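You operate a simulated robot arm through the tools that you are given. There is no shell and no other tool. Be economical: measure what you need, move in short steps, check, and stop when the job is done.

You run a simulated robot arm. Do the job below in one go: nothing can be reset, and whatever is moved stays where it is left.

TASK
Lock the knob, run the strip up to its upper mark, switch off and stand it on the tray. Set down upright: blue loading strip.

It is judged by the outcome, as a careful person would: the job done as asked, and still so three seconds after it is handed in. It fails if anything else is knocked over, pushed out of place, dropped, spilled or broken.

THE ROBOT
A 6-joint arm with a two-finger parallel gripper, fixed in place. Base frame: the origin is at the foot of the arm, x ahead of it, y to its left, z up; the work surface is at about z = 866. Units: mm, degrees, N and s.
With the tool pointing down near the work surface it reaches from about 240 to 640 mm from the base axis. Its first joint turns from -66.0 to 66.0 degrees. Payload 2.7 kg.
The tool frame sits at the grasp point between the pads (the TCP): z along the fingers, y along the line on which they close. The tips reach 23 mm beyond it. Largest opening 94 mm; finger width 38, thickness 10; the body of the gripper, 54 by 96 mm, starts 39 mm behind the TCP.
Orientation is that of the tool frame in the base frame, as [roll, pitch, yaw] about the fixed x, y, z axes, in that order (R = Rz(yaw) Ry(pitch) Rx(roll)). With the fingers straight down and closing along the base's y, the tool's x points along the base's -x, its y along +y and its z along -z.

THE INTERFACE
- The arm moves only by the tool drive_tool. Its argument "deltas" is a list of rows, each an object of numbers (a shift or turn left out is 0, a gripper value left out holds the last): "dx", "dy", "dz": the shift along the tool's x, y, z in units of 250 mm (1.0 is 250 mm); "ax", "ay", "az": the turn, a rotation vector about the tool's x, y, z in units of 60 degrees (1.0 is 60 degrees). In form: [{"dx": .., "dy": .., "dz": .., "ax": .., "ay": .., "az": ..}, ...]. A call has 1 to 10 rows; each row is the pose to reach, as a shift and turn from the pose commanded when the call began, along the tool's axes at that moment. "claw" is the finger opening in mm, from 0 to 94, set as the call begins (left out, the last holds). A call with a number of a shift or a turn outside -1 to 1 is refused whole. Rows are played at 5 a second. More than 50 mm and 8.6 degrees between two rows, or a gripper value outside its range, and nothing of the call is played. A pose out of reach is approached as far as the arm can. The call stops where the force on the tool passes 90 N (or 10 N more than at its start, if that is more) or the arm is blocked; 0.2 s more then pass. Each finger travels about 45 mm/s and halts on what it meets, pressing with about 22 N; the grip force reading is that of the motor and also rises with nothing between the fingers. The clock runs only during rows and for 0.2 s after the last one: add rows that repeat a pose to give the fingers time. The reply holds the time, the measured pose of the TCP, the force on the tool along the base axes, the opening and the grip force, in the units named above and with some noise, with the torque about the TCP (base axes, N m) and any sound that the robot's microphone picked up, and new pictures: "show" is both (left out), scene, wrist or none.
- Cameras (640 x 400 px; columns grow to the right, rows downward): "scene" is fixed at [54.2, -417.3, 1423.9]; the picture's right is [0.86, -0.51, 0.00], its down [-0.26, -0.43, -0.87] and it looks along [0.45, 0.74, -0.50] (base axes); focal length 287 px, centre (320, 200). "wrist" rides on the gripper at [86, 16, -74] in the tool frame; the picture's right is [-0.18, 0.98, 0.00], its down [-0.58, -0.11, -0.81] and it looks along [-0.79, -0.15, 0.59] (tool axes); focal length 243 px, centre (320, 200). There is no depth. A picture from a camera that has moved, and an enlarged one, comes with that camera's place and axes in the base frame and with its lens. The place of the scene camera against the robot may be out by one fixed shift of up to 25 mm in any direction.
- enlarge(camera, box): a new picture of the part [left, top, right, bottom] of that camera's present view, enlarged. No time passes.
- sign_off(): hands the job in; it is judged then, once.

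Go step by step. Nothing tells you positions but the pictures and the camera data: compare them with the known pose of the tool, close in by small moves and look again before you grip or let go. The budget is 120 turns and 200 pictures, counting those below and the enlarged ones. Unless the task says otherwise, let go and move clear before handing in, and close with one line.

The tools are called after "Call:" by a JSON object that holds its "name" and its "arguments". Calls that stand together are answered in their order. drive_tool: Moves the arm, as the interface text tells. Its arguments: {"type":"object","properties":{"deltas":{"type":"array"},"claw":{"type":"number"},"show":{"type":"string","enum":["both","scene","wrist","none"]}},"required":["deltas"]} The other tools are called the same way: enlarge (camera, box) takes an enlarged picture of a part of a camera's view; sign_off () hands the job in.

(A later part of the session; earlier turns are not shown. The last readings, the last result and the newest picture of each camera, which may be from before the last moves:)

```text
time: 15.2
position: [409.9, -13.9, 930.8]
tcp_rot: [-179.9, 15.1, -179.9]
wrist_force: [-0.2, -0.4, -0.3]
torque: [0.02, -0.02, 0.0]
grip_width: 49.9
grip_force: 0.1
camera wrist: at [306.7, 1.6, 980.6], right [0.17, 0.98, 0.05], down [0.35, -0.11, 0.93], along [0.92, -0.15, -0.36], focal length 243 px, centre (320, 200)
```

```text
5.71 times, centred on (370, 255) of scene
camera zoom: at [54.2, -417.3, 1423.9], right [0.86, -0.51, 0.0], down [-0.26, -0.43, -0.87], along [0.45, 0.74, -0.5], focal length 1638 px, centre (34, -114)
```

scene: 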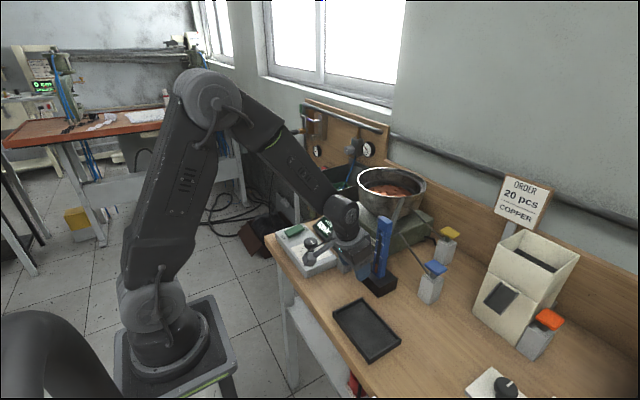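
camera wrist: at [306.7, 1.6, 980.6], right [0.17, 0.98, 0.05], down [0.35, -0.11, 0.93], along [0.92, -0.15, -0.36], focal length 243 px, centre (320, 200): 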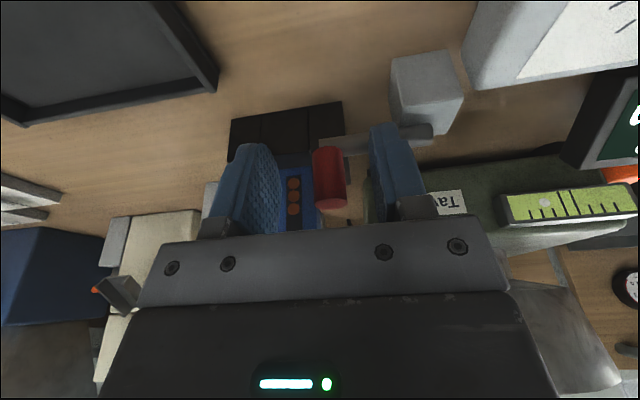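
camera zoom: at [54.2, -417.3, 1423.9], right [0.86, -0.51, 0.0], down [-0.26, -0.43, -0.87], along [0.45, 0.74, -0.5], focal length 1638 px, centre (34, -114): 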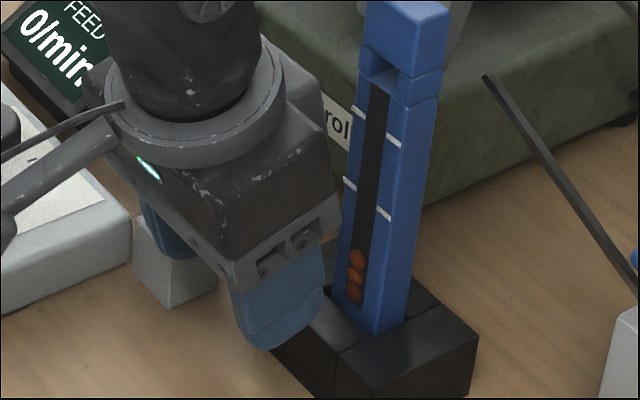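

Call:
{"name": "drive_tool", "arguments": {"deltas": [{"dz": 0}, {"dz": 0}, {"dz": 0}, {"dz": 0}], "claw": 0, "show": "wrist"}}

Call:
{"name": "enlarge", "arguments": {"camera": "wrist", "box": [220, 40, 430, 240]}}

```text
time: 16.1
position: [409.6, -10.9, 931.2]
tcp_rot: [-179.9, 15.1, -179.6]
wrist_force: [-1.3, 34.6, -4.2]
torque: [-0.28, 0.0, 0.58]
grip_width: 17.3
grip_force: 44.5
camera wrist: at [306.6, 3.8, 980.6], right [0.17, 0.98, 0.05], down [0.35, -0.11, 0.93], along [0.92, -0.14, -0.36], focal length 243 px, centre (320, 200)
```

wrist: 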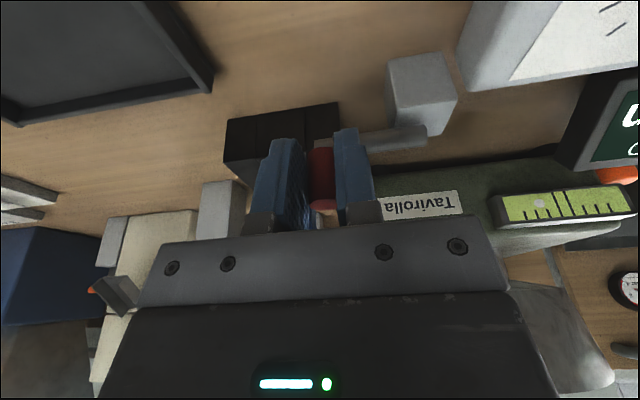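

```text
2.00 times, centred on (325, 140) of wrist
camera zoom: at [306.6, 3.8, 980.6], right [0.17, 0.98, 0.05], down [0.35, -0.11, 0.93], along [0.92, -0.14, -0.36], focal length 485 px, centre (310, 320)
```

zoom: 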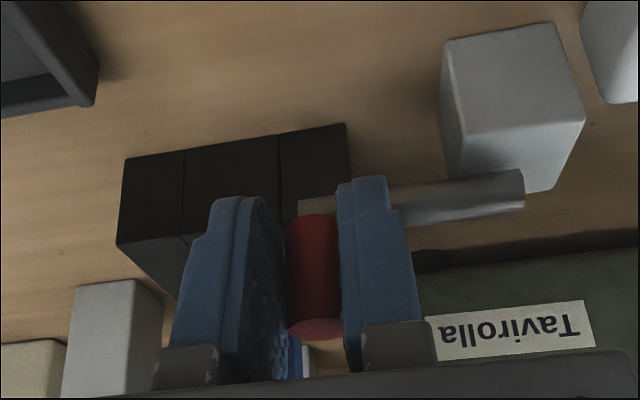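

Call:
{"name": "drive_tool", "arguments": {"deltas": [{"dy": 0.02}, {"dy": 0.024, "dx": 0.016, "dz": -0.004}, {"dy": 0.024, "dx": 0.031, "dz": -0.0083}, {"dy": 0.026, "dx": 0.046, "dz": -0.0125}], "show": "wrist"}}

Call:
{"name": "enlarge", "arguments": {"camera": "wrist", "box": [220, 40, 430, 240]}}

```text
time: 17.1
position: [397.5, -9.6, 930.5]
tcp_rot: [180.0, 15.0, 179.8]
wrist_force: [-7.1, -38.6, 18.9]
torque: [-0.83, -0.59, -0.66]
grip_width: 17.0
grip_force: 45.0
camera wrist: at [294.8, 6.2, 980.6], right [0.18, 0.98, 0.05], down [0.35, -0.11, 0.93], along [0.92, -0.15, -0.36], focal length 243 px, centre (320, 200)
```

wrist: 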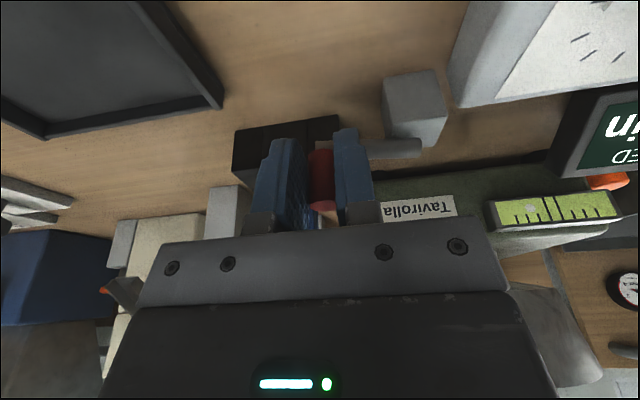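

```text
2.00 times, centred on (325, 140) of wrist
camera zoom: at [294.8, 6.2, 980.6], right [0.18, 0.98, 0.05], down [0.35, -0.11, 0.93], along [0.92, -0.15, -0.36], focal length 485 px, centre (310, 320)
```

zoom: 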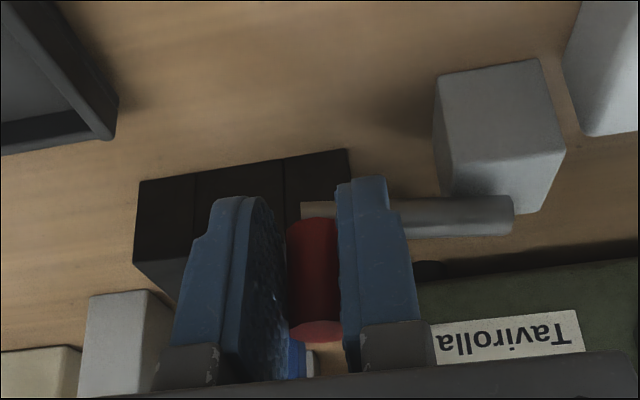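

The lever arm is rotating about its vertical pivot. I'll keep pulling it along the arc.

Call:
{"name": "drive_tool", "arguments": {"deltas": [{"dy": -0.008, "dx": 0.01, "dz": -0.003}, {"dy": -0.005, "dx": 0.0251, "dz": -0.0067}, {"dy": 0.003, "dx": 0.042, "dz": -0.011}, {"dy": 0.0105, "dx": 0.058, "dz": -0.0155}, {"dy": 0.02, "dx": 0.074, "dz": -0.0195}, {"dy": 0.032, "dx": 0.0877, "dz": -0.0235}], "show": "wrist"}}

Call:
{"name": "enlarge", "arguments": {"camera": "wrist", "box": [220, 40, 430, 240]}}

```text
time: 18.6
position: [373.6, 0.6, 929.8]
tcp_rot: [-179.9, 15.0, 180.0]
wrist_force: [-13.1, -31.7, 22.0]
torque: [-0.95, -0.12, -1.0]
grip_width: 16.9
grip_force: 44.5
camera wrist: at [270.6, 15.6, 979.9], right [0.18, 0.98, 0.05], down [0.35, -0.11, 0.93], along [0.92, -0.15, -0.37], focal length 243 px, centre (320, 200)
```

wrist: 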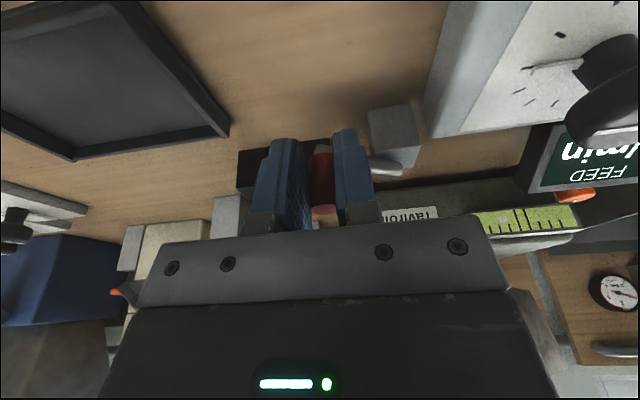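

```text
2.00 times, centred on (325, 140) of wrist
camera zoom: at [270.6, 15.6, 979.9], right [0.18, 0.98, 0.05], down [0.35, -0.11, 0.93], along [0.92, -0.15, -0.37], focal length 485 px, centre (310, 320)
```

zoom: 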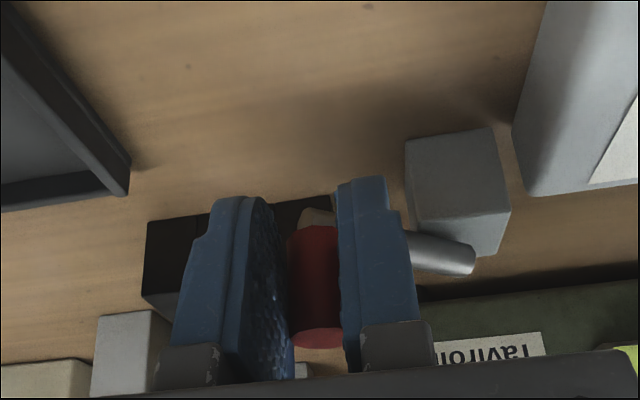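

Call:
{"name": "drive_tool", "arguments": {"deltas": [{"dy": -0.006, "dx": 0.004}, {"dy": 0.01, "dx": 0.017, "dz": -0.0045}, {"dy": 0.03, "dx": 0.0317, "dz": -0.0085}, {"dy": 0.053, "dx": 0.045, "dz": -0.012}, {"dy": 0.08, "dx": 0.0568, "dz": -0.015}], "show": "both"}}

Call:
{"name": "enlarge", "arguments": {"camera": "wrist", "box": [220, 40, 430, 240]}}

```text
time: 19.8
position: [358.4, 20.6, 928.5]
tcp_rot: [-179.8, 14.6, -179.6]
wrist_force: [-24.2, -6.9, 7.0]
torque: [0.05, 0.47, 0.11]
grip_width: 16.5
grip_force: 45.1
camera wrist: at [256.0, 36.5, 979.2], right [0.17, 0.98, 0.04], down [0.36, -0.1, 0.93], along [0.92, -0.14, -0.37], focal length 243 px, centre (320, 200)
```

scene: 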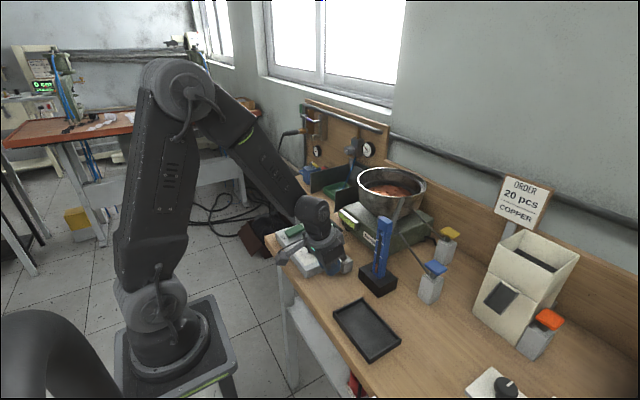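
wrist: 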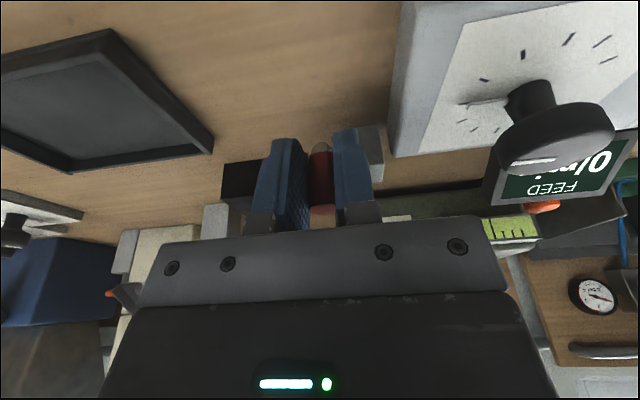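

```text
2.00 times, centred on (325, 140) of wrist
camera zoom: at [256.0, 36.5, 979.2], right [0.17, 0.98, 0.04], down [0.36, -0.1, 0.93], along [0.92, -0.14, -0.37], focal length 485 px, centre (310, 320)
```

zoom: 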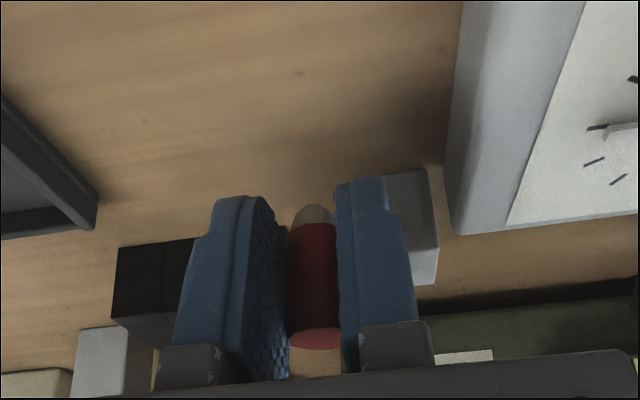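

Call:
{"name": "drive_tool", "arguments": {"deltas": [{"dy": 0.02, "dx": 0.014}, {"dy": 0.04, "dx": 0.02, "dz": -0.003}, {"dy": 0.06, "dx": 0.022, "dz": -0.003}], "show": "wrist"}}

Call:
{"name": "enlarge", "arguments": {"camera": "wrist", "box": [220, 40, 430, 240]}}

```text
time: 20.6
position: [355.2, 26.8, 929.4]
tcp_rot: [-179.8, 14.6, 178.7]
wrist_force: [14.7, -34.1, -6.0]
torque: [0.15, -0.13, -0.92]
grip_width: 16.2
grip_force: 45.5
stopped in row 3: the force on the tool passed its limit (the readings are from after the stop); the commanded pose is now the measured one
camera wrist: at [253.9, 45.3, 979.5], right [0.2, 0.98, 0.04], down [0.36, -0.11, 0.93], along [0.91, -0.17, -0.37], focal length 243 px, centre (320, 200)
```

wrist: 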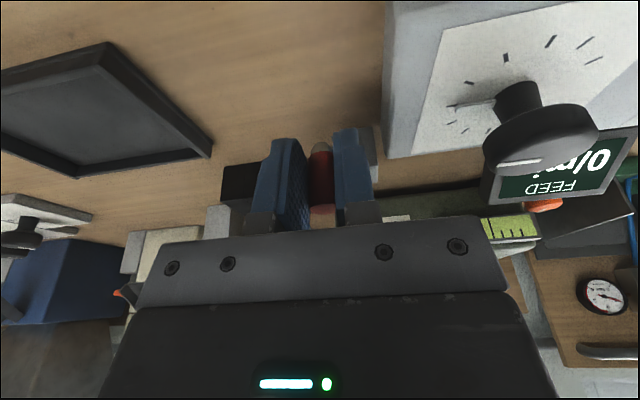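

```text
2.00 times, centred on (325, 140) of wrist
camera zoom: at [253.9, 45.3, 979.5], right [0.2, 0.98, 0.04], down [0.36, -0.11, 0.93], along [0.91, -0.17, -0.37], focal length 485 px, centre (310, 320)
```

zoom: 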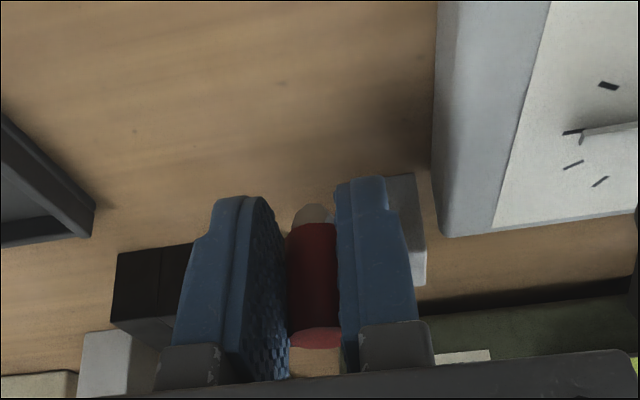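

The lever reached a stop. I'll release, back out along the tool axis and look.

Call:
{"name": "drive_tool", "arguments": {"deltas": [{"dz": 0}, {"dz": 0}, {"dz": -0.08}, {"dz": -0.2}, {"dz": -0.35}], "claw": 36}}

Call:
{"name": "enlarge", "arguments": {"camera": "wrist", "box": [220, 40, 460, 240]}}

Call:
{"name": "enlarge", "arguments": {"camera": "scene", "box": [290, 220, 410, 300]}}

```text
time: 21.8
position: [333.8, 33.8, 1013.3]
tcp_rot: [-179.9, 14.6, 179.4]
wrist_force: [-0.4, 0.2, 0.0]
torque: [-0.01, -0.01, 0.01]
grip_width: 36.0
grip_force: 0.0
camera wrist: at [231.1, 51.1, 1063.4], right [0.19, 0.98, 0.04], down [0.36, -0.11, 0.93], along [0.91, -0.16, -0.37], focal length 243 px, centre (320, 200)
```

scene: 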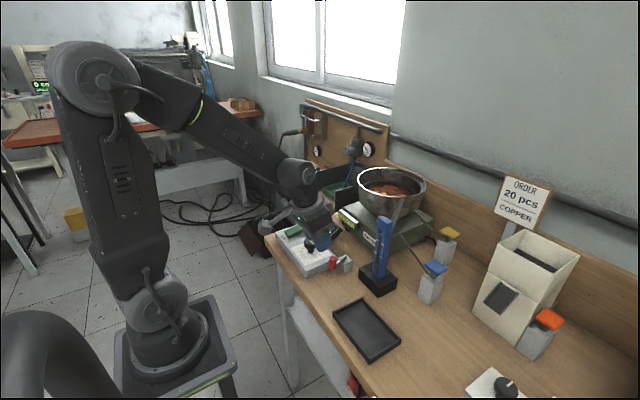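
wrist: 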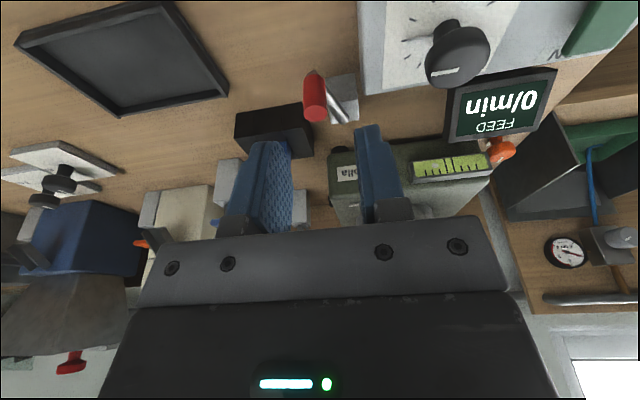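

```text
2.00 times, centred on (340, 140) of wrist
camera zoom: at [231.1, 51.1, 1063.4], right [0.19, 0.98, 0.04], down [0.36, -0.11, 0.93], along [0.91, -0.16, -0.37], focal length 485 px, centre (280, 320)
```

zoom: 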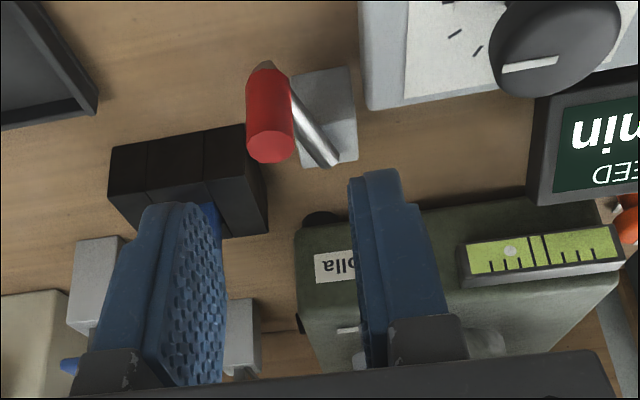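

```text
5.00 times, centred on (350, 260) of scene
camera zoom: at [54.2, -417.3, 1423.9], right [0.86, -0.51, 0.0], down [-0.26, -0.43, -0.87], along [0.45, 0.74, -0.5], focal length 1433 px, centre (170, -100)
```

zoom: 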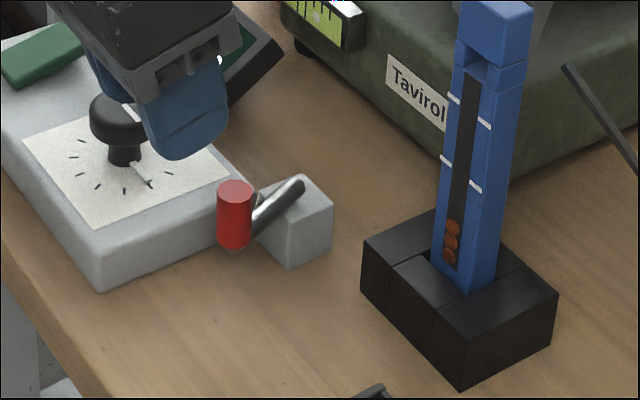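

The lever now points along -x, beside the box, and it stays there. To verify, I'll grip the knob cap gently and see whether it resists a tiny twist.

Call:
{"name": "drive_tool", "arguments": {"deltas": [{"ay": 0.12, "dy": 0.06}, {"ay": 0.243, "dy": 0.2}, {"ay": 0.243, "dy": 0.364, "dx": -0.05}, {"ay": 0.243, "dy": 0.364, "dx": -0.116, "dz": 0.05}], "claw": 64, "show": "wrist"}}

```text
time: 22.8
position: [364.7, 122.5, 1009.2]
tcp_rot: [-179.9, 0.1, 179.2]
wrist_force: [0.3, 0.6, -0.2]
torque: [-0.01, -0.02, 0.0]
grip_width: 64.0
grip_force: 0.0
camera wrist: at [279.5, 139.7, 1084.4], right [0.2, 0.98, 0.0], down [0.58, -0.11, 0.81], along [0.79, -0.16, -0.59], focal length 243 px, centre (320, 200)
```

wrist: 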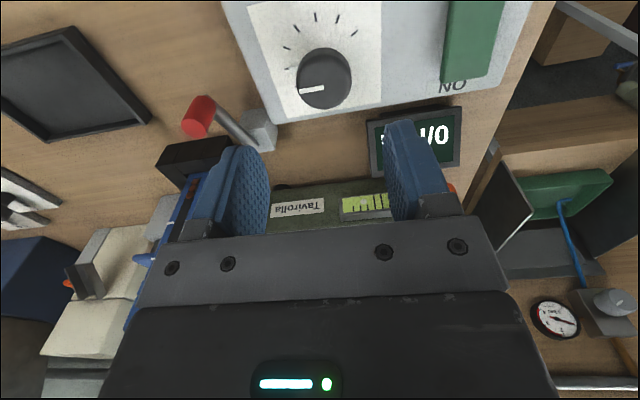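

Call:
{"name": "drive_tool", "arguments": {"deltas": [{"dz": 0.12, "dy": 0.011, "dx": 0.01}, {"dz": 0.22, "dy": 0.011, "dx": 0.015}, {"dz": 0.283, "dy": 0.011, "dx": 0.015}, {"dz": 0.283, "dy": 0.011, "dx": 0.015}], "show": "both"}}

Call:
{"name": "enlarge", "arguments": {"camera": "scene", "box": [285, 220, 345, 265]}}

```text
time: 23.8
position: [362.9, 123.6, 937.2]
tcp_rot: [-179.8, 0.1, 179.2]
wrist_force: [-0.5, 0.1, 0.3]
torque: [-0.01, 0.03, -0.01]
grip_width: 64.0
grip_force: 0.0
camera wrist: at [276.8, 141.6, 1011.9], right [0.2, 0.98, 0.0], down [0.58, -0.11, 0.81], along [0.79, -0.16, -0.59], focal length 243 px, centre (320, 200)
```

scene: 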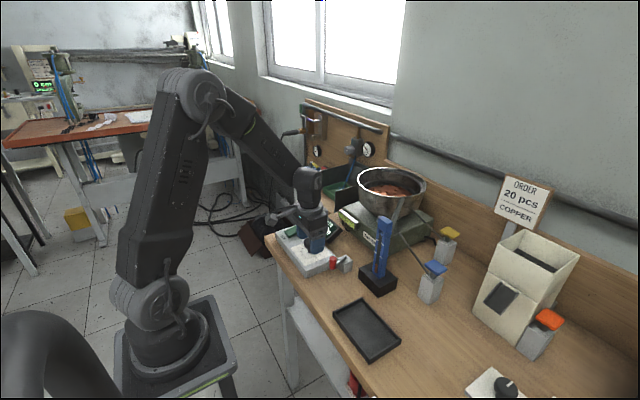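
wrist: 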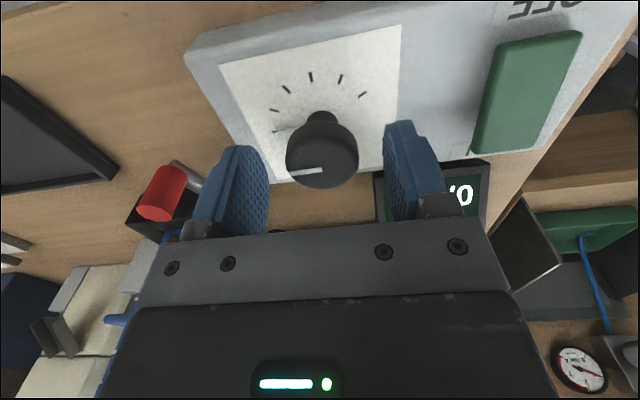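

```text
8.89 times, centred on (315, 242) of scene
camera zoom: at [54.2, -417.3, 1423.9], right [0.86, -0.51, 0.0], down [-0.26, -0.43, -0.87], along [0.45, 0.74, -0.5], focal length 2547 px, centre (364, -178)
```

zoom: 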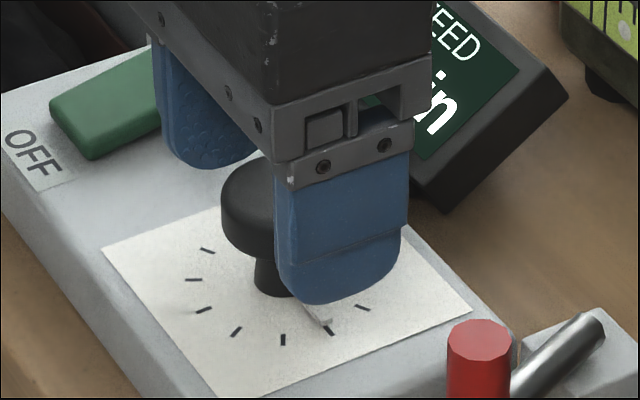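

Call:
{"name": "drive_tool", "arguments": {"deltas": [{"dz": 0}, {"dz": 0}, {"dz": 0}, {"dz": 0}, {"az": 0.04}, {"az": 0.08}], "claw": 0, "show": "wrist"}}

Call:
{"name": "enlarge", "arguments": {"camera": "scene", "box": [295, 230, 335, 260]}}

Call:
{"name": "enlarge", "arguments": {"camera": "wrist", "box": [240, 40, 400, 200]}}

```text
time: 25.2
position: [363.0, 126.1, 938.1]
tcp_rot: [-179.8, 0.2, 174.3]
wrist_force: [-0.3, 16.4, -4.5]
torque: [0.33, 0.2, 0.41]
grip_width: 37.3
grip_force: 44.8
camera wrist: at [278.0, 149.7, 1012.7], right [0.28, 0.96, 0.0], down [0.57, -0.16, 0.81], along [0.78, -0.23, -0.59], focal length 243 px, centre (320, 200)
```

wrist: 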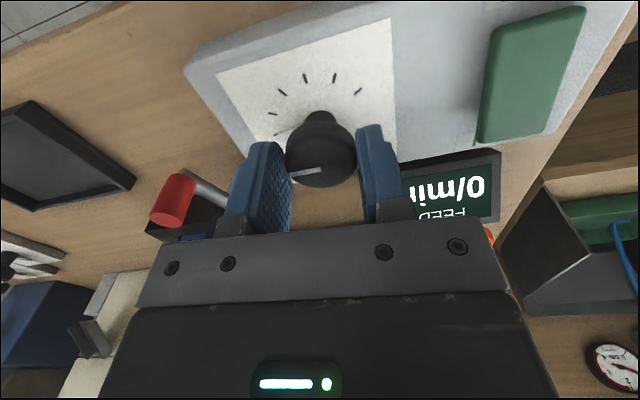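

```text
13.33 times, centred on (315, 245) of scene
camera zoom: at [54.3, -416.9, 1424.1], right [0.86, -0.51, 0.0], down [-0.26, -0.43, -0.87], along [0.45, 0.74, -0.5], focal length 3821 px, centre (387, -400)
```

zoom: 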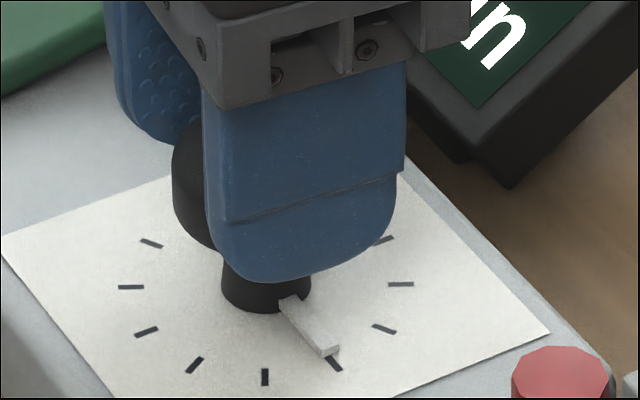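

```text
2.50 times, centred on (320, 120) of wrist
camera zoom: at [278.0, 149.7, 1012.7], right [0.28, 0.96, 0.0], down [0.57, -0.16, 0.81], along [0.78, -0.23, -0.59], focal length 606 px, centre (320, 400)
```

zoom: 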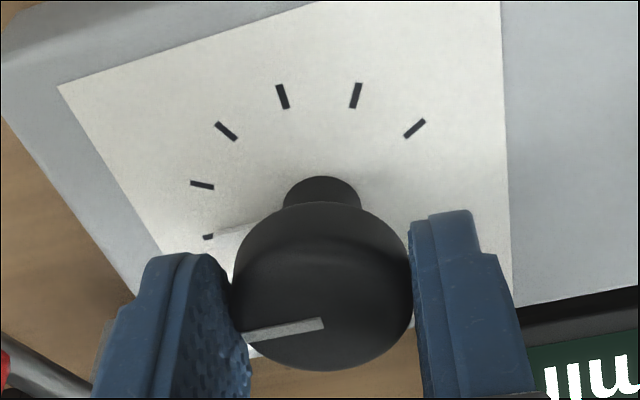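

The knob resists: 0.41 Nm and the pointer hasn't moved, so it is locked. I'll untwist, release and rise, then check the rocker.

Call:
{"name": "drive_tool", "arguments": {"deltas": [{"az": -0.04}, {"az": -0.08}], "show": "none"}}

Call:
{"name": "drive_tool", "arguments": {"deltas": [{"dz": 0}, {"dz": 0}, {"dz": -0.08}, {"dz": -0.2}, {"dz": -0.3, "dx": 0.1}, {"dz": -0.36, "dx": 0.24}], "claw": 66}}

Call:
{"name": "enlarge", "arguments": {"camera": "scene", "box": [270, 210, 340, 265]}}

Call:
{"name": "enlarge", "arguments": {"camera": "wrist", "box": [280, 0, 500, 160]}}

```text
time: 25.8
position: [364.3, 124.9, 939.0]
tcp_rot: [-179.9, 0.3, 179.1]
wrist_force: [6.4, 14.7, -0.2]
torque: [0.35, -0.2, -0.67]
grip_width: 37.1
grip_force: 44.9
```

```text
time: 27.2
position: [301.1, 125.6, 1027.2]
tcp_rot: [-179.8, 0.1, 179.1]
wrist_force: [-1.1, -0.5, 0.7]
torque: [0.04, 0.0, 0.02]
grip_width: 66.0
grip_force: 0.1
camera wrist: at [214.5, 142.3, 1102.3], right [0.2, 0.98, 0.0], down [0.58, -0.11, 0.81], along [0.79, -0.16, -0.59], focal length 243 px, centre (320, 200)
```

scene: 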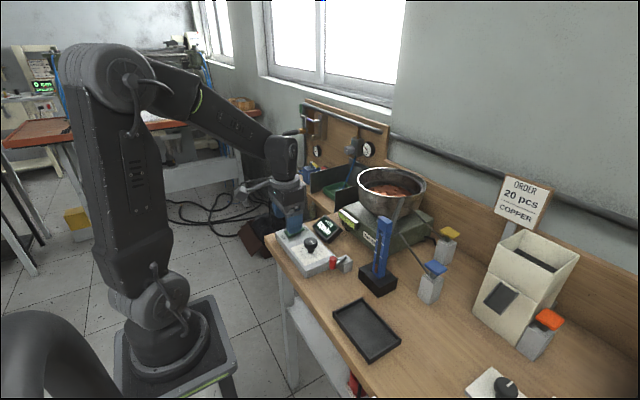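
wrist: 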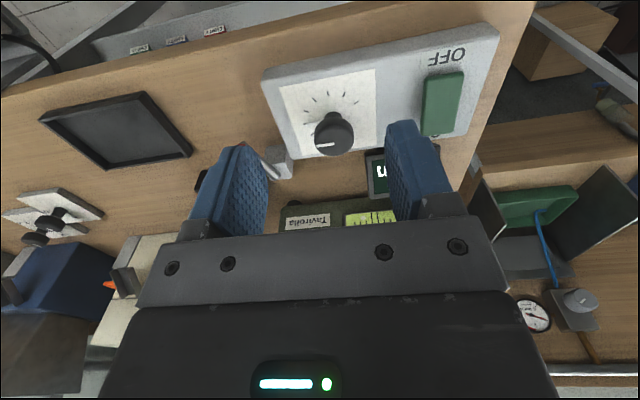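

```text
7.27 times, centred on (305, 238) of scene
camera zoom: at [54.2, -417.3, 1423.9], right [0.86, -0.51, 0.0], down [-0.26, -0.43, -0.87], along [0.45, 0.74, -0.5], focal length 2084 px, centre (429, -73)
```

zoom: 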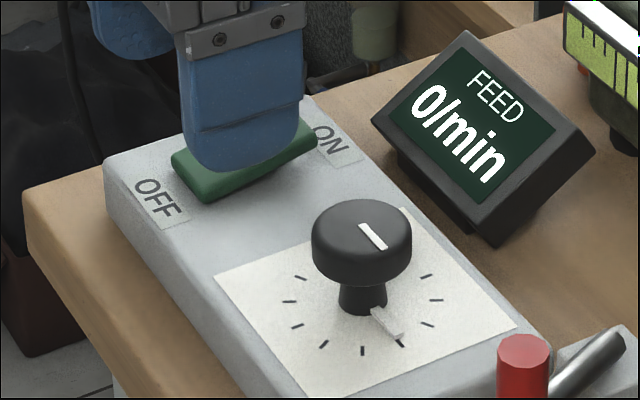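

```text
2.50 times, centred on (390, 80) of wrist
camera zoom: at [214.5, 142.3, 1102.3], right [0.2, 0.98, 0.0], down [0.58, -0.11, 0.81], along [0.79, -0.16, -0.59], focal length 606 px, centre (145, 500)
```

zoom: 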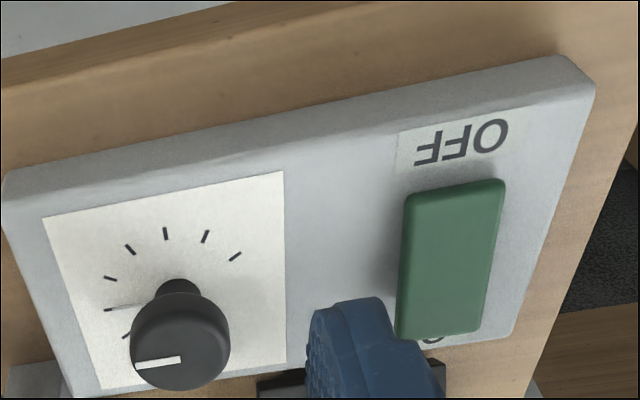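

The knob is unchanged. The rocker runs about x 333–388 at y≈224, with ON at the far end. I'll move above the ON end with closed fingers.

Call:
{"name": "drive_tool", "arguments": {"deltas": [{"dy": 0.14, "dx": -0.1}, {"dy": 0.28, "dx": -0.2}, {"dy": 0.394, "dx": -0.34}, {"dy": 0.394, "dx": -0.34, "dz": 0.14}, {"dy": 0.394, "dx": -0.34, "dz": 0.28}, {"dy": 0.394, "dx": -0.34, "dz": 0.3}], "claw": 0}}

Call:
{"name": "enlarge", "arguments": {"camera": "scene", "box": [270, 195, 340, 250]}}

Call:
{"name": "enlarge", "arguments": {"camera": "scene", "box": [360, 200, 400, 300]}}

```text
time: 28.6
position: [387.4, 220.6, 952.1]
tcp_rot: [-179.8, 0.1, 179.1]
wrist_force: [0.0, 0.3, 0.5]
torque: [0.02, -0.01, 0.01]
grip_width: 0.1
grip_force: 22.2
camera wrist: at [301.5, 238.7, 1026.0], right [0.2, 0.98, 0.0], down [0.58, -0.11, 0.81], along [0.79, -0.16, -0.59], focal length 243 px, centre (320, 200)
```

scene: 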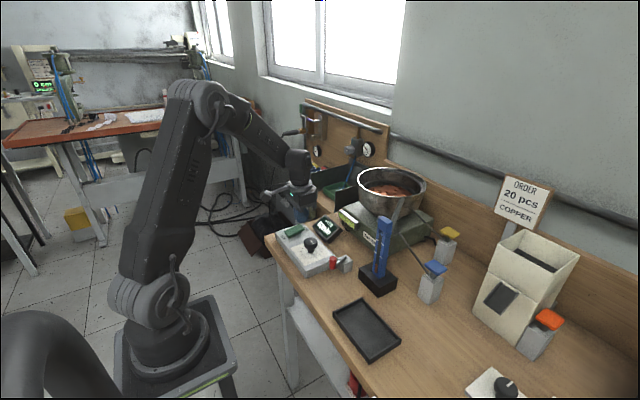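
wrist: 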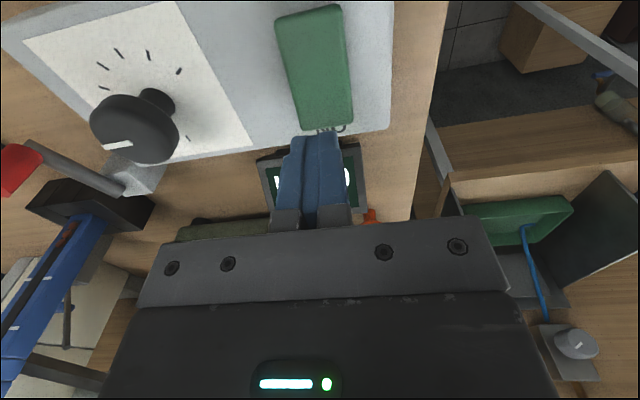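

```text
7.27 times, centred on (305, 222) of scene
camera zoom: at [54.2, -417.3, 1423.9], right [0.86, -0.51, 0.0], down [-0.26, -0.43, -0.87], along [0.45, 0.74, -0.5], focal length 2084 px, centre (429, 36)
```

zoom: 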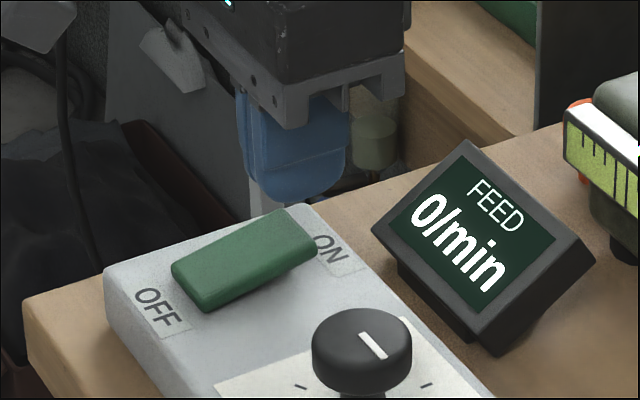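

```text
4.00 times, centred on (380, 250) of scene
camera zoom: at [54.2, -417.3, 1423.9], right [0.86, -0.51, 0.0], down [-0.26, -0.43, -0.87], along [0.45, 0.74, -0.5], focal length 1146 px, centre (80, 0)
```

zoom: 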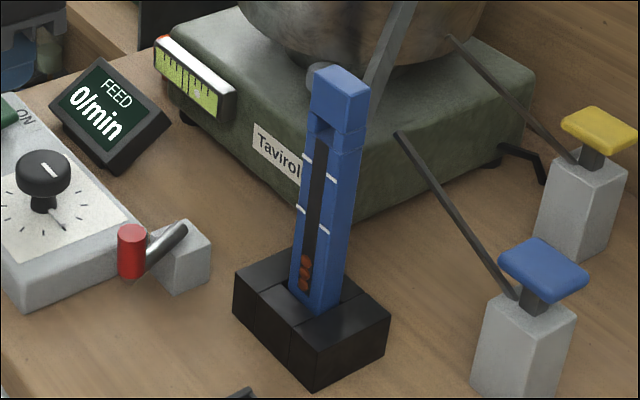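

Call:
{"name": "drive_tool", "arguments": {"deltas": [{"dy": 0.02, "dx": 0.016, "dz": 0.03}, {"dy": 0.02, "dx": 0.016, "dz": 0.05}, {"dy": 0.02, "dx": 0.016, "dz": 0.065}, {"dy": 0.02, "dx": 0.016, "dz": 0.075}, {"dy": 0.02, "dx": 0.016, "dz": 0.083}]}}

Call:
{"name": "enlarge", "arguments": {"camera": "scene", "box": [270, 205, 350, 265]}}

```text
time: 29.8
position: [383.0, 226.4, 932.7]
tcp_rot: [-179.8, 0.1, 179.3]
wrist_force: [0.4, 0.2, 0.4]
torque: [-0.05, 0.01, 0.02]
grip_width: 0.1
grip_force: 21.8
camera wrist: at [297.8, 244.2, 1006.3], right [0.2, 0.98, 0.0], down [0.58, -0.11, 0.81], along [0.79, -0.16, -0.59], focal length 243 px, centre (320, 200)
```

scene: 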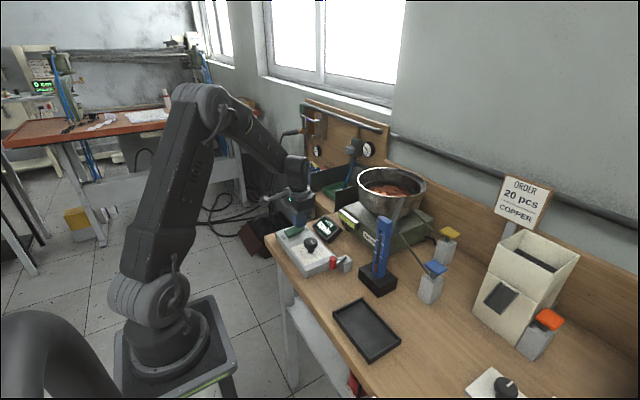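
wrist: 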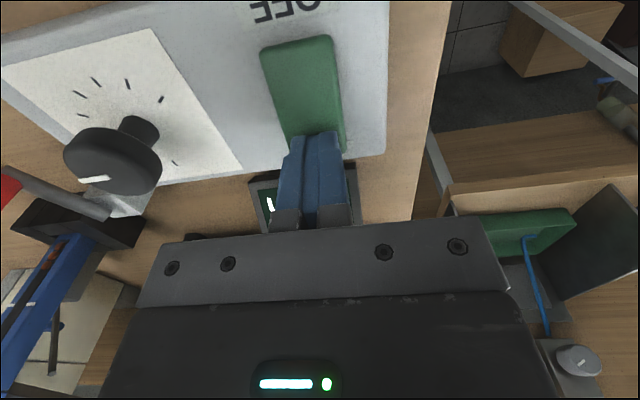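

```text
6.67 times, centred on (310, 235) of scene
camera zoom: at [54.2, -417.3, 1423.9], right [0.86, -0.51, 0.0], down [-0.26, -0.43, -0.87], along [0.45, 0.74, -0.5], focal length 1910 px, centre (387, -33)
```

zoom: 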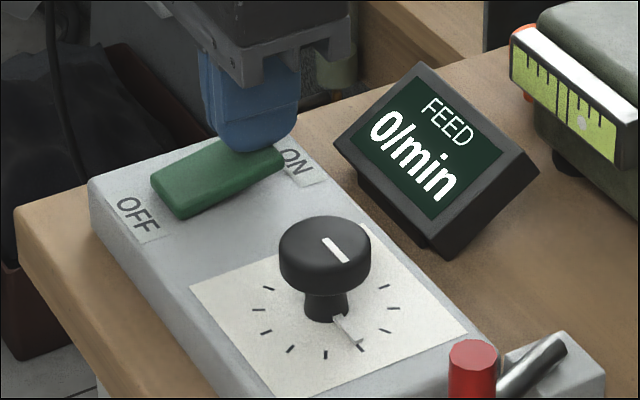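

Just above the rocker now. I'll press slowly on the ON end.

Call:
{"name": "drive_tool", "arguments": {"deltas": [{"dz": 0.008}, {"dz": 0.016}, {"dz": 0.024}, {"dz": 0.032}], "show": "scene"}}

Call:
{"name": "enlarge", "arguments": {"camera": "scene", "box": [270, 205, 350, 265]}}

```text
time: 30.8
position: [385.0, 226.3, 926.4]
tcp_rot: [-180.0, 0.5, 179.3]
wrist_force: [0.6, -6.0, 29.5]
torque: [-0.11, 0.52, -0.02]
grip_width: 0.0
grip_force: 22.1
```

scene: 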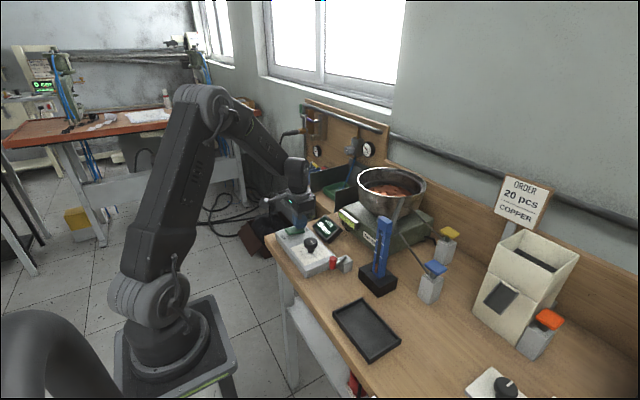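

```text
6.67 times, centred on (310, 235) of scene
camera zoom: at [53.9, -417.7, 1423.8], right [0.86, -0.51, 0.0], down [-0.26, -0.43, -0.87], along [0.45, 0.74, -0.5], focal length 1910 px, centre (387, -33)
```

zoom: 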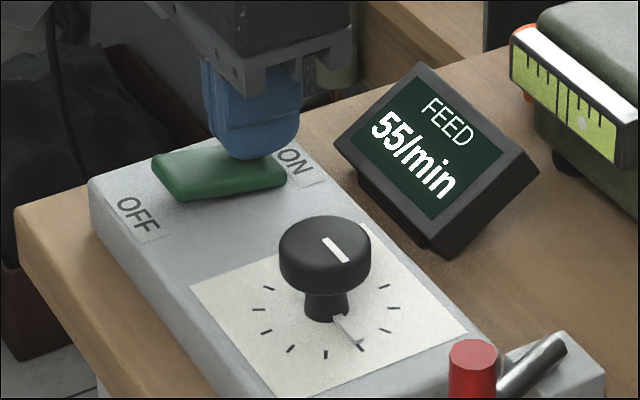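

The feeder is running at 55/min. I'll lift and hover over the OFF end, then watch the strip.

Call:
{"name": "drive_tool", "arguments": {"deltas": [{"dz": -0.07}, {"dz": -0.08, "dx": 0.1}, {"dz": -0.07, "dx": 0.19}], "show": "wrist"}}

Call:
{"name": "enlarge", "arguments": {"camera": "scene", "box": [364, 212, 404, 287]}}

Call:
{"name": "enlarge", "arguments": {"camera": "scene", "box": [270, 205, 350, 265]}}

```text
time: 31.6
position: [337.4, 228.0, 942.0]
tcp_rot: [-179.8, 0.0, 179.2]
wrist_force: [-0.2, 0.9, 0.6]
torque: [-0.01, 0.01, 0.04]
grip_width: 0.0
grip_force: 22.3
camera wrist: at [250.3, 244.5, 1016.4], right [0.2, 0.98, 0.0], down [0.58, -0.11, 0.81], along [0.79, -0.16, -0.59], focal length 243 px, centre (320, 200)
```

wrist: 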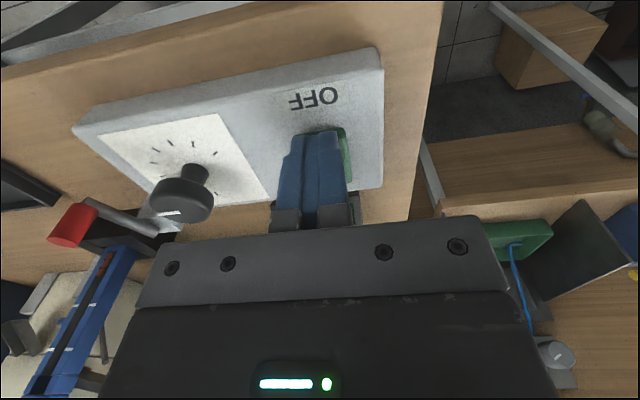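

```text
5.33 times, centred on (384, 250) of scene
camera zoom: at [54.2, -417.3, 1423.9], right [0.86, -0.51, 0.0], down [-0.26, -0.43, -0.87], along [0.45, 0.74, -0.5], focal length 1528 px, centre (-21, -64)
```

zoom: 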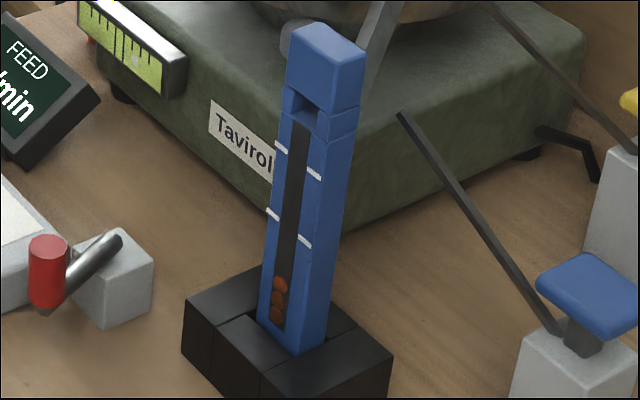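

```text
6.67 times, centred on (310, 235) of scene
camera zoom: at [54.2, -417.3, 1423.9], right [0.86, -0.51, 0.0], down [-0.26, -0.43, -0.87], along [0.45, 0.74, -0.5], focal length 1910 px, centre (387, -33)
```

zoom: 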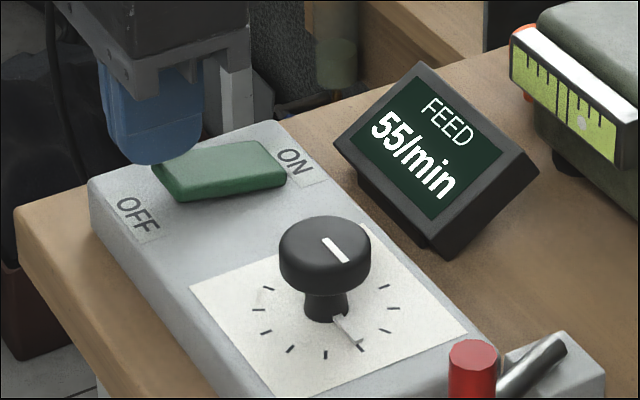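

Call:
{"name": "drive_tool", "arguments": {"deltas": [{"dz": 0.012, "dx": -0.016}, {"dz": 0.02, "dx": -0.016}, {"dz": 0.02, "dx": -0.016}, {"dz": 0.02, "dx": -0.016}, {"dz": 0.02, "dx": -0.016}, {"dz": 0.02, "dx": -0.016}, {"dz": 0.02, "dx": -0.016}, {"dz": 0.02, "dx": -0.016}], "show": "none"}}

Call:
{"name": "enlarge", "arguments": {"camera": "scene", "box": [364, 212, 404, 287]}}

Call:
{"name": "enlarge", "arguments": {"camera": "scene", "box": [270, 205, 350, 265]}}

```text
time: 33.4
position: [339.0, 227.6, 936.7]
tcp_rot: [-179.7, 0.1, 179.2]
wrist_force: [-0.5, 0.5, -0.1]
torque: [-0.02, -0.01, 0.0]
grip_width: 0.0
grip_force: 22.2
```

```text
5.33 times, centred on (384, 250) of scene
camera zoom: at [54.2, -417.3, 1423.9], right [0.86, -0.51, 0.0], down [-0.26, -0.43, -0.87], along [0.45, 0.74, -0.5], focal length 1528 px, centre (-21, -64)
```

zoom: 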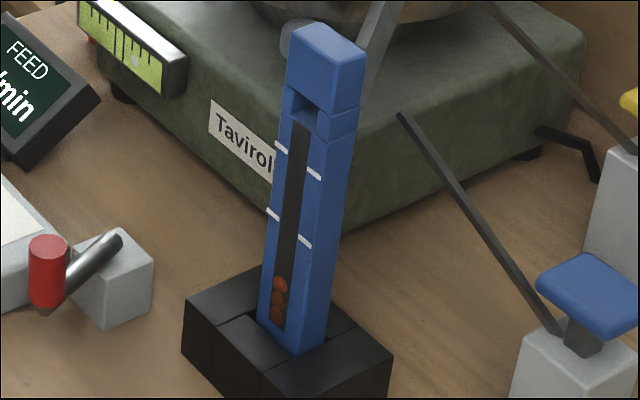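

```text
6.67 times, centred on (310, 235) of scene
camera zoom: at [54.2, -417.3, 1423.9], right [0.86, -0.51, 0.0], down [-0.26, -0.43, -0.87], along [0.45, 0.74, -0.5], focal length 1910 px, centre (387, -33)
```

zoom: 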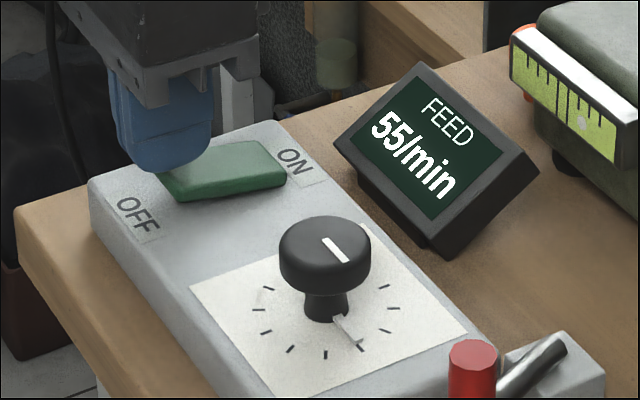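

Call:
{"name": "enlarge", "arguments": {"camera": "scene", "box": [350, 160, 430, 230]}}

Call:
{"name": "drive_tool", "arguments": {"deltas": [{"dz": 0}, {"dz": 0}, {"dz": 0}, {"dz": 0}, {"dz": 0}, {"dz": 0}, {"dz": 0}, {"dz": 0}], "show": "none"}}

Call:
{"name": "enlarge", "arguments": {"camera": "scene", "box": [350, 160, 430, 230]}}

Call:
{"name": "enlarge", "arguments": {"camera": "scene", "box": [364, 230, 404, 287]}}

```text
5.71 times, centred on (390, 195) of scene
camera zoom: at [54.2, -417.3, 1423.9], right [0.86, -0.51, 0.0], down [-0.26, -0.43, -0.87], along [0.45, 0.74, -0.5], focal length 1638 px, centre (-80, 229)
```

zoom: 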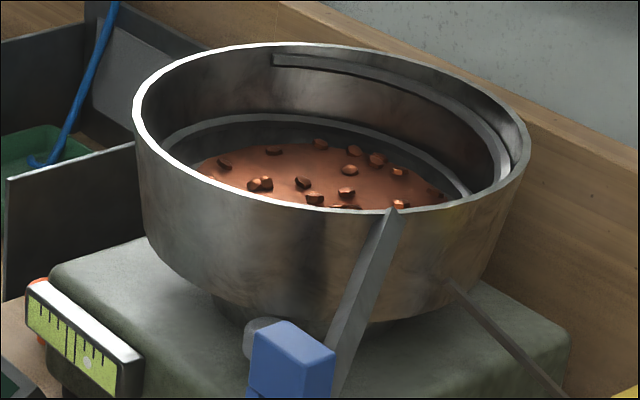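

```text
time: 35.2
position: [340.3, 226.6, 937.4]
tcp_rot: [-179.8, 0.1, 179.3]
wrist_force: [-0.2, -0.2, 0.0]
torque: [0.01, 0.07, 0.02]
grip_width: 0.1
grip_force: 22.0
```

```text
5.71 times, centred on (390, 195) of scene
camera zoom: at [54.2, -417.3, 1423.9], right [0.86, -0.51, 0.0], down [-0.26, -0.43, -0.87], along [0.45, 0.74, -0.5], focal length 1638 px, centre (-80, 229)
```

zoom: 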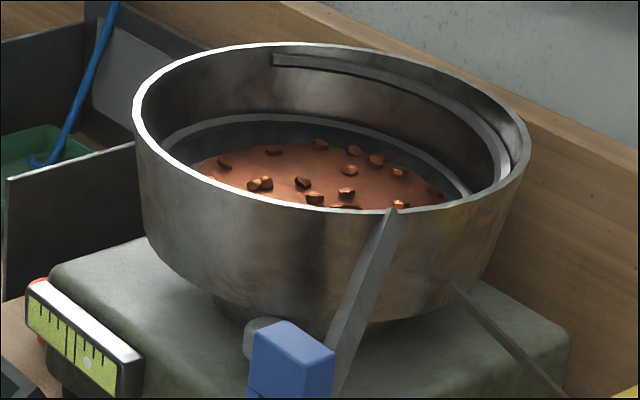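

```text
7.02 times, centred on (384, 258) of scene
camera zoom: at [54.2, -417.3, 1423.9], right [0.86, -0.51, 0.0], down [-0.26, -0.43, -0.87], along [0.45, 0.74, -0.5], focal length 2011 px, centre (-129, -210)
```

zoom: 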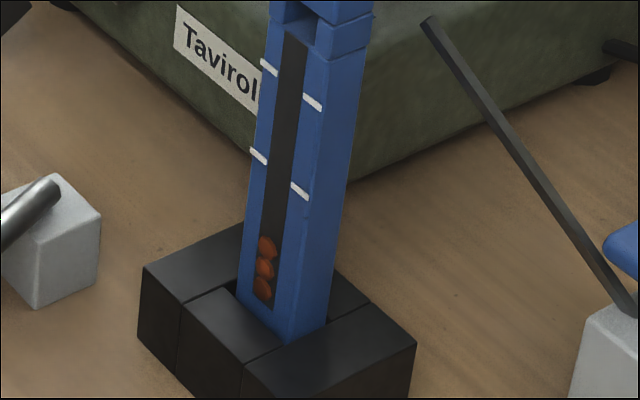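

Call:
{"name": "drive_tool", "arguments": {"deltas": [{"dz": 0}, {"dz": 0}, {"dz": 0}, {"dz": 0}, {"dz": 0}, {"dz": 0}, {"dz": 0}, {"dz": 0}, {"dz": 0}, {"dz": 0}], "show": "scene"}}

Call:
{"name": "enlarge", "arguments": {"camera": "scene", "box": [350, 190, 430, 290]}}

Call:
{"name": "enlarge", "arguments": {"camera": "scene", "box": [270, 195, 370, 270]}}

```text
time: 37.4
position: [340.8, 226.3, 936.8]
tcp_rot: [-179.9, 0.1, 179.2]
wrist_force: [0.4, 0.3, 0.9]
torque: [-0.01, -0.03, -0.03]
grip_width: 0.2
grip_force: 22.0
```

scene: 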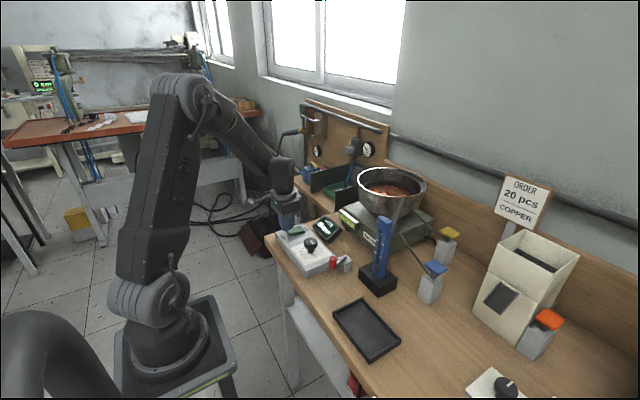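

```text
4.00 times, centred on (390, 240) of scene
camera zoom: at [54.2, -417.3, 1423.9], right [0.86, -0.51, 0.0], down [-0.26, -0.43, -0.87], along [0.45, 0.74, -0.5], focal length 1146 px, centre (40, 40)
```

zoom: 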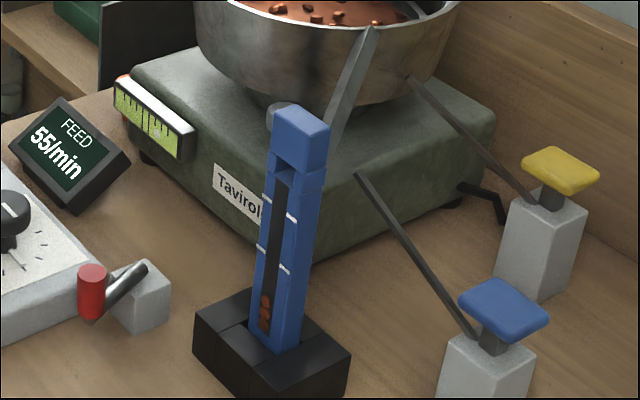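

```text
5.33 times, centred on (320, 232) of scene
camera zoom: at [54.2, -417.3, 1423.9], right [0.86, -0.51, 0.0], down [-0.26, -0.43, -0.87], along [0.45, 0.74, -0.5], focal length 1528 px, centre (320, 27)
```

zoom: 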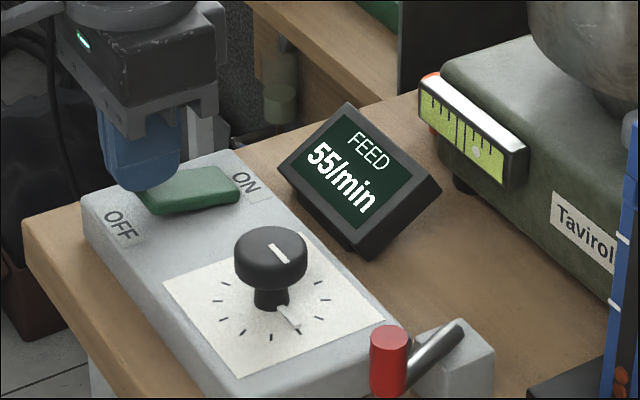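

Call:
{"name": "enlarge", "arguments": {"camera": "scene", "box": [374, 256, 394, 281]}}

Call:
{"name": "enlarge", "arguments": {"camera": "scene", "box": [380, 180, 420, 225]}}

```text
16.00 times, centred on (384, 268) of scene
camera zoom: at [54.2, -417.3, 1423.9], right [0.86, -0.51, 0.0], down [-0.26, -0.43, -0.87], along [0.45, 0.74, -0.5], focal length 4585 px, centre (-704, -896)
```

zoom: 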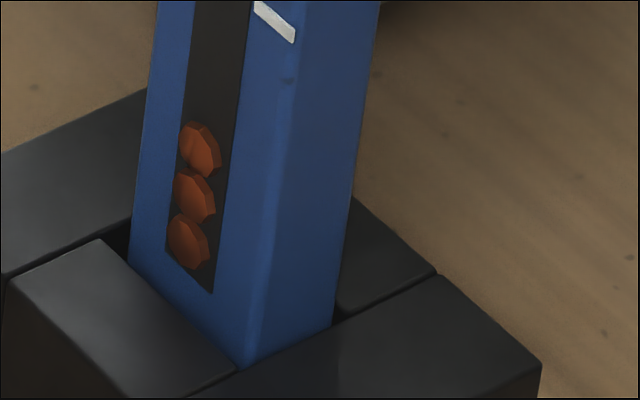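

```text
8.89 times, centred on (400, 202) of scene
camera zoom: at [54.2, -417.3, 1423.9], right [0.86, -0.51, 0.0], down [-0.26, -0.43, -0.87], along [0.45, 0.74, -0.5], focal length 2547 px, centre (-391, 178)
```

zoom: 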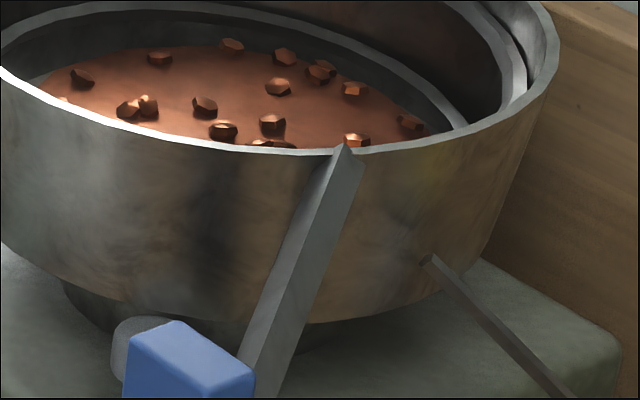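

Still 3 pellets. The feed may have a transit delay, so I'll wait a little while watching.

Call:
{"name": "drive_tool", "arguments": {"deltas": [{"dz": 0}, {"dz": 0}, {"dz": 0}, {"dz": 0}, {"dz": 0}, {"dz": 0}, {"dz": 0}, {"dz": 0}, {"dz": 0}, {"dz": 0}], "show": "none"}}

Call:
{"name": "enlarge", "arguments": {"camera": "scene", "box": [350, 180, 430, 290]}}

```text
time: 39.6
position: [340.2, 225.9, 936.6]
tcp_rot: [-179.8, 0.0, 179.3]
wrist_force: [0.1, 0.3, 0.4]
torque: [0.02, 0.03, -0.03]
grip_width: 0.0
grip_force: 22.5
```

```text
3.64 times, centred on (390, 235) of scene
camera zoom: at [54.2, -417.3, 1423.9], right [0.86, -0.51, 0.0], down [-0.26, -0.43, -0.87], along [0.45, 0.74, -0.5], focal length 1042 px, centre (66, 73)
```

zoom: 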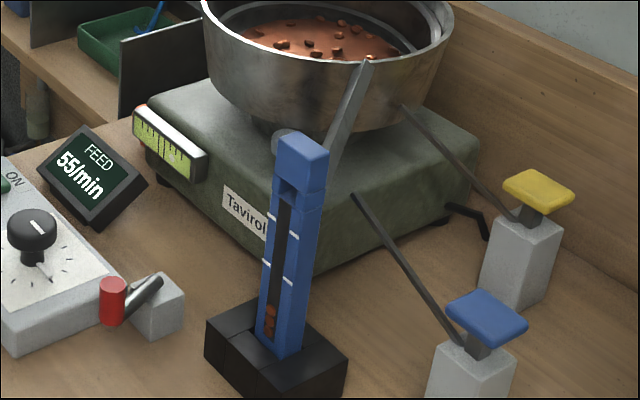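

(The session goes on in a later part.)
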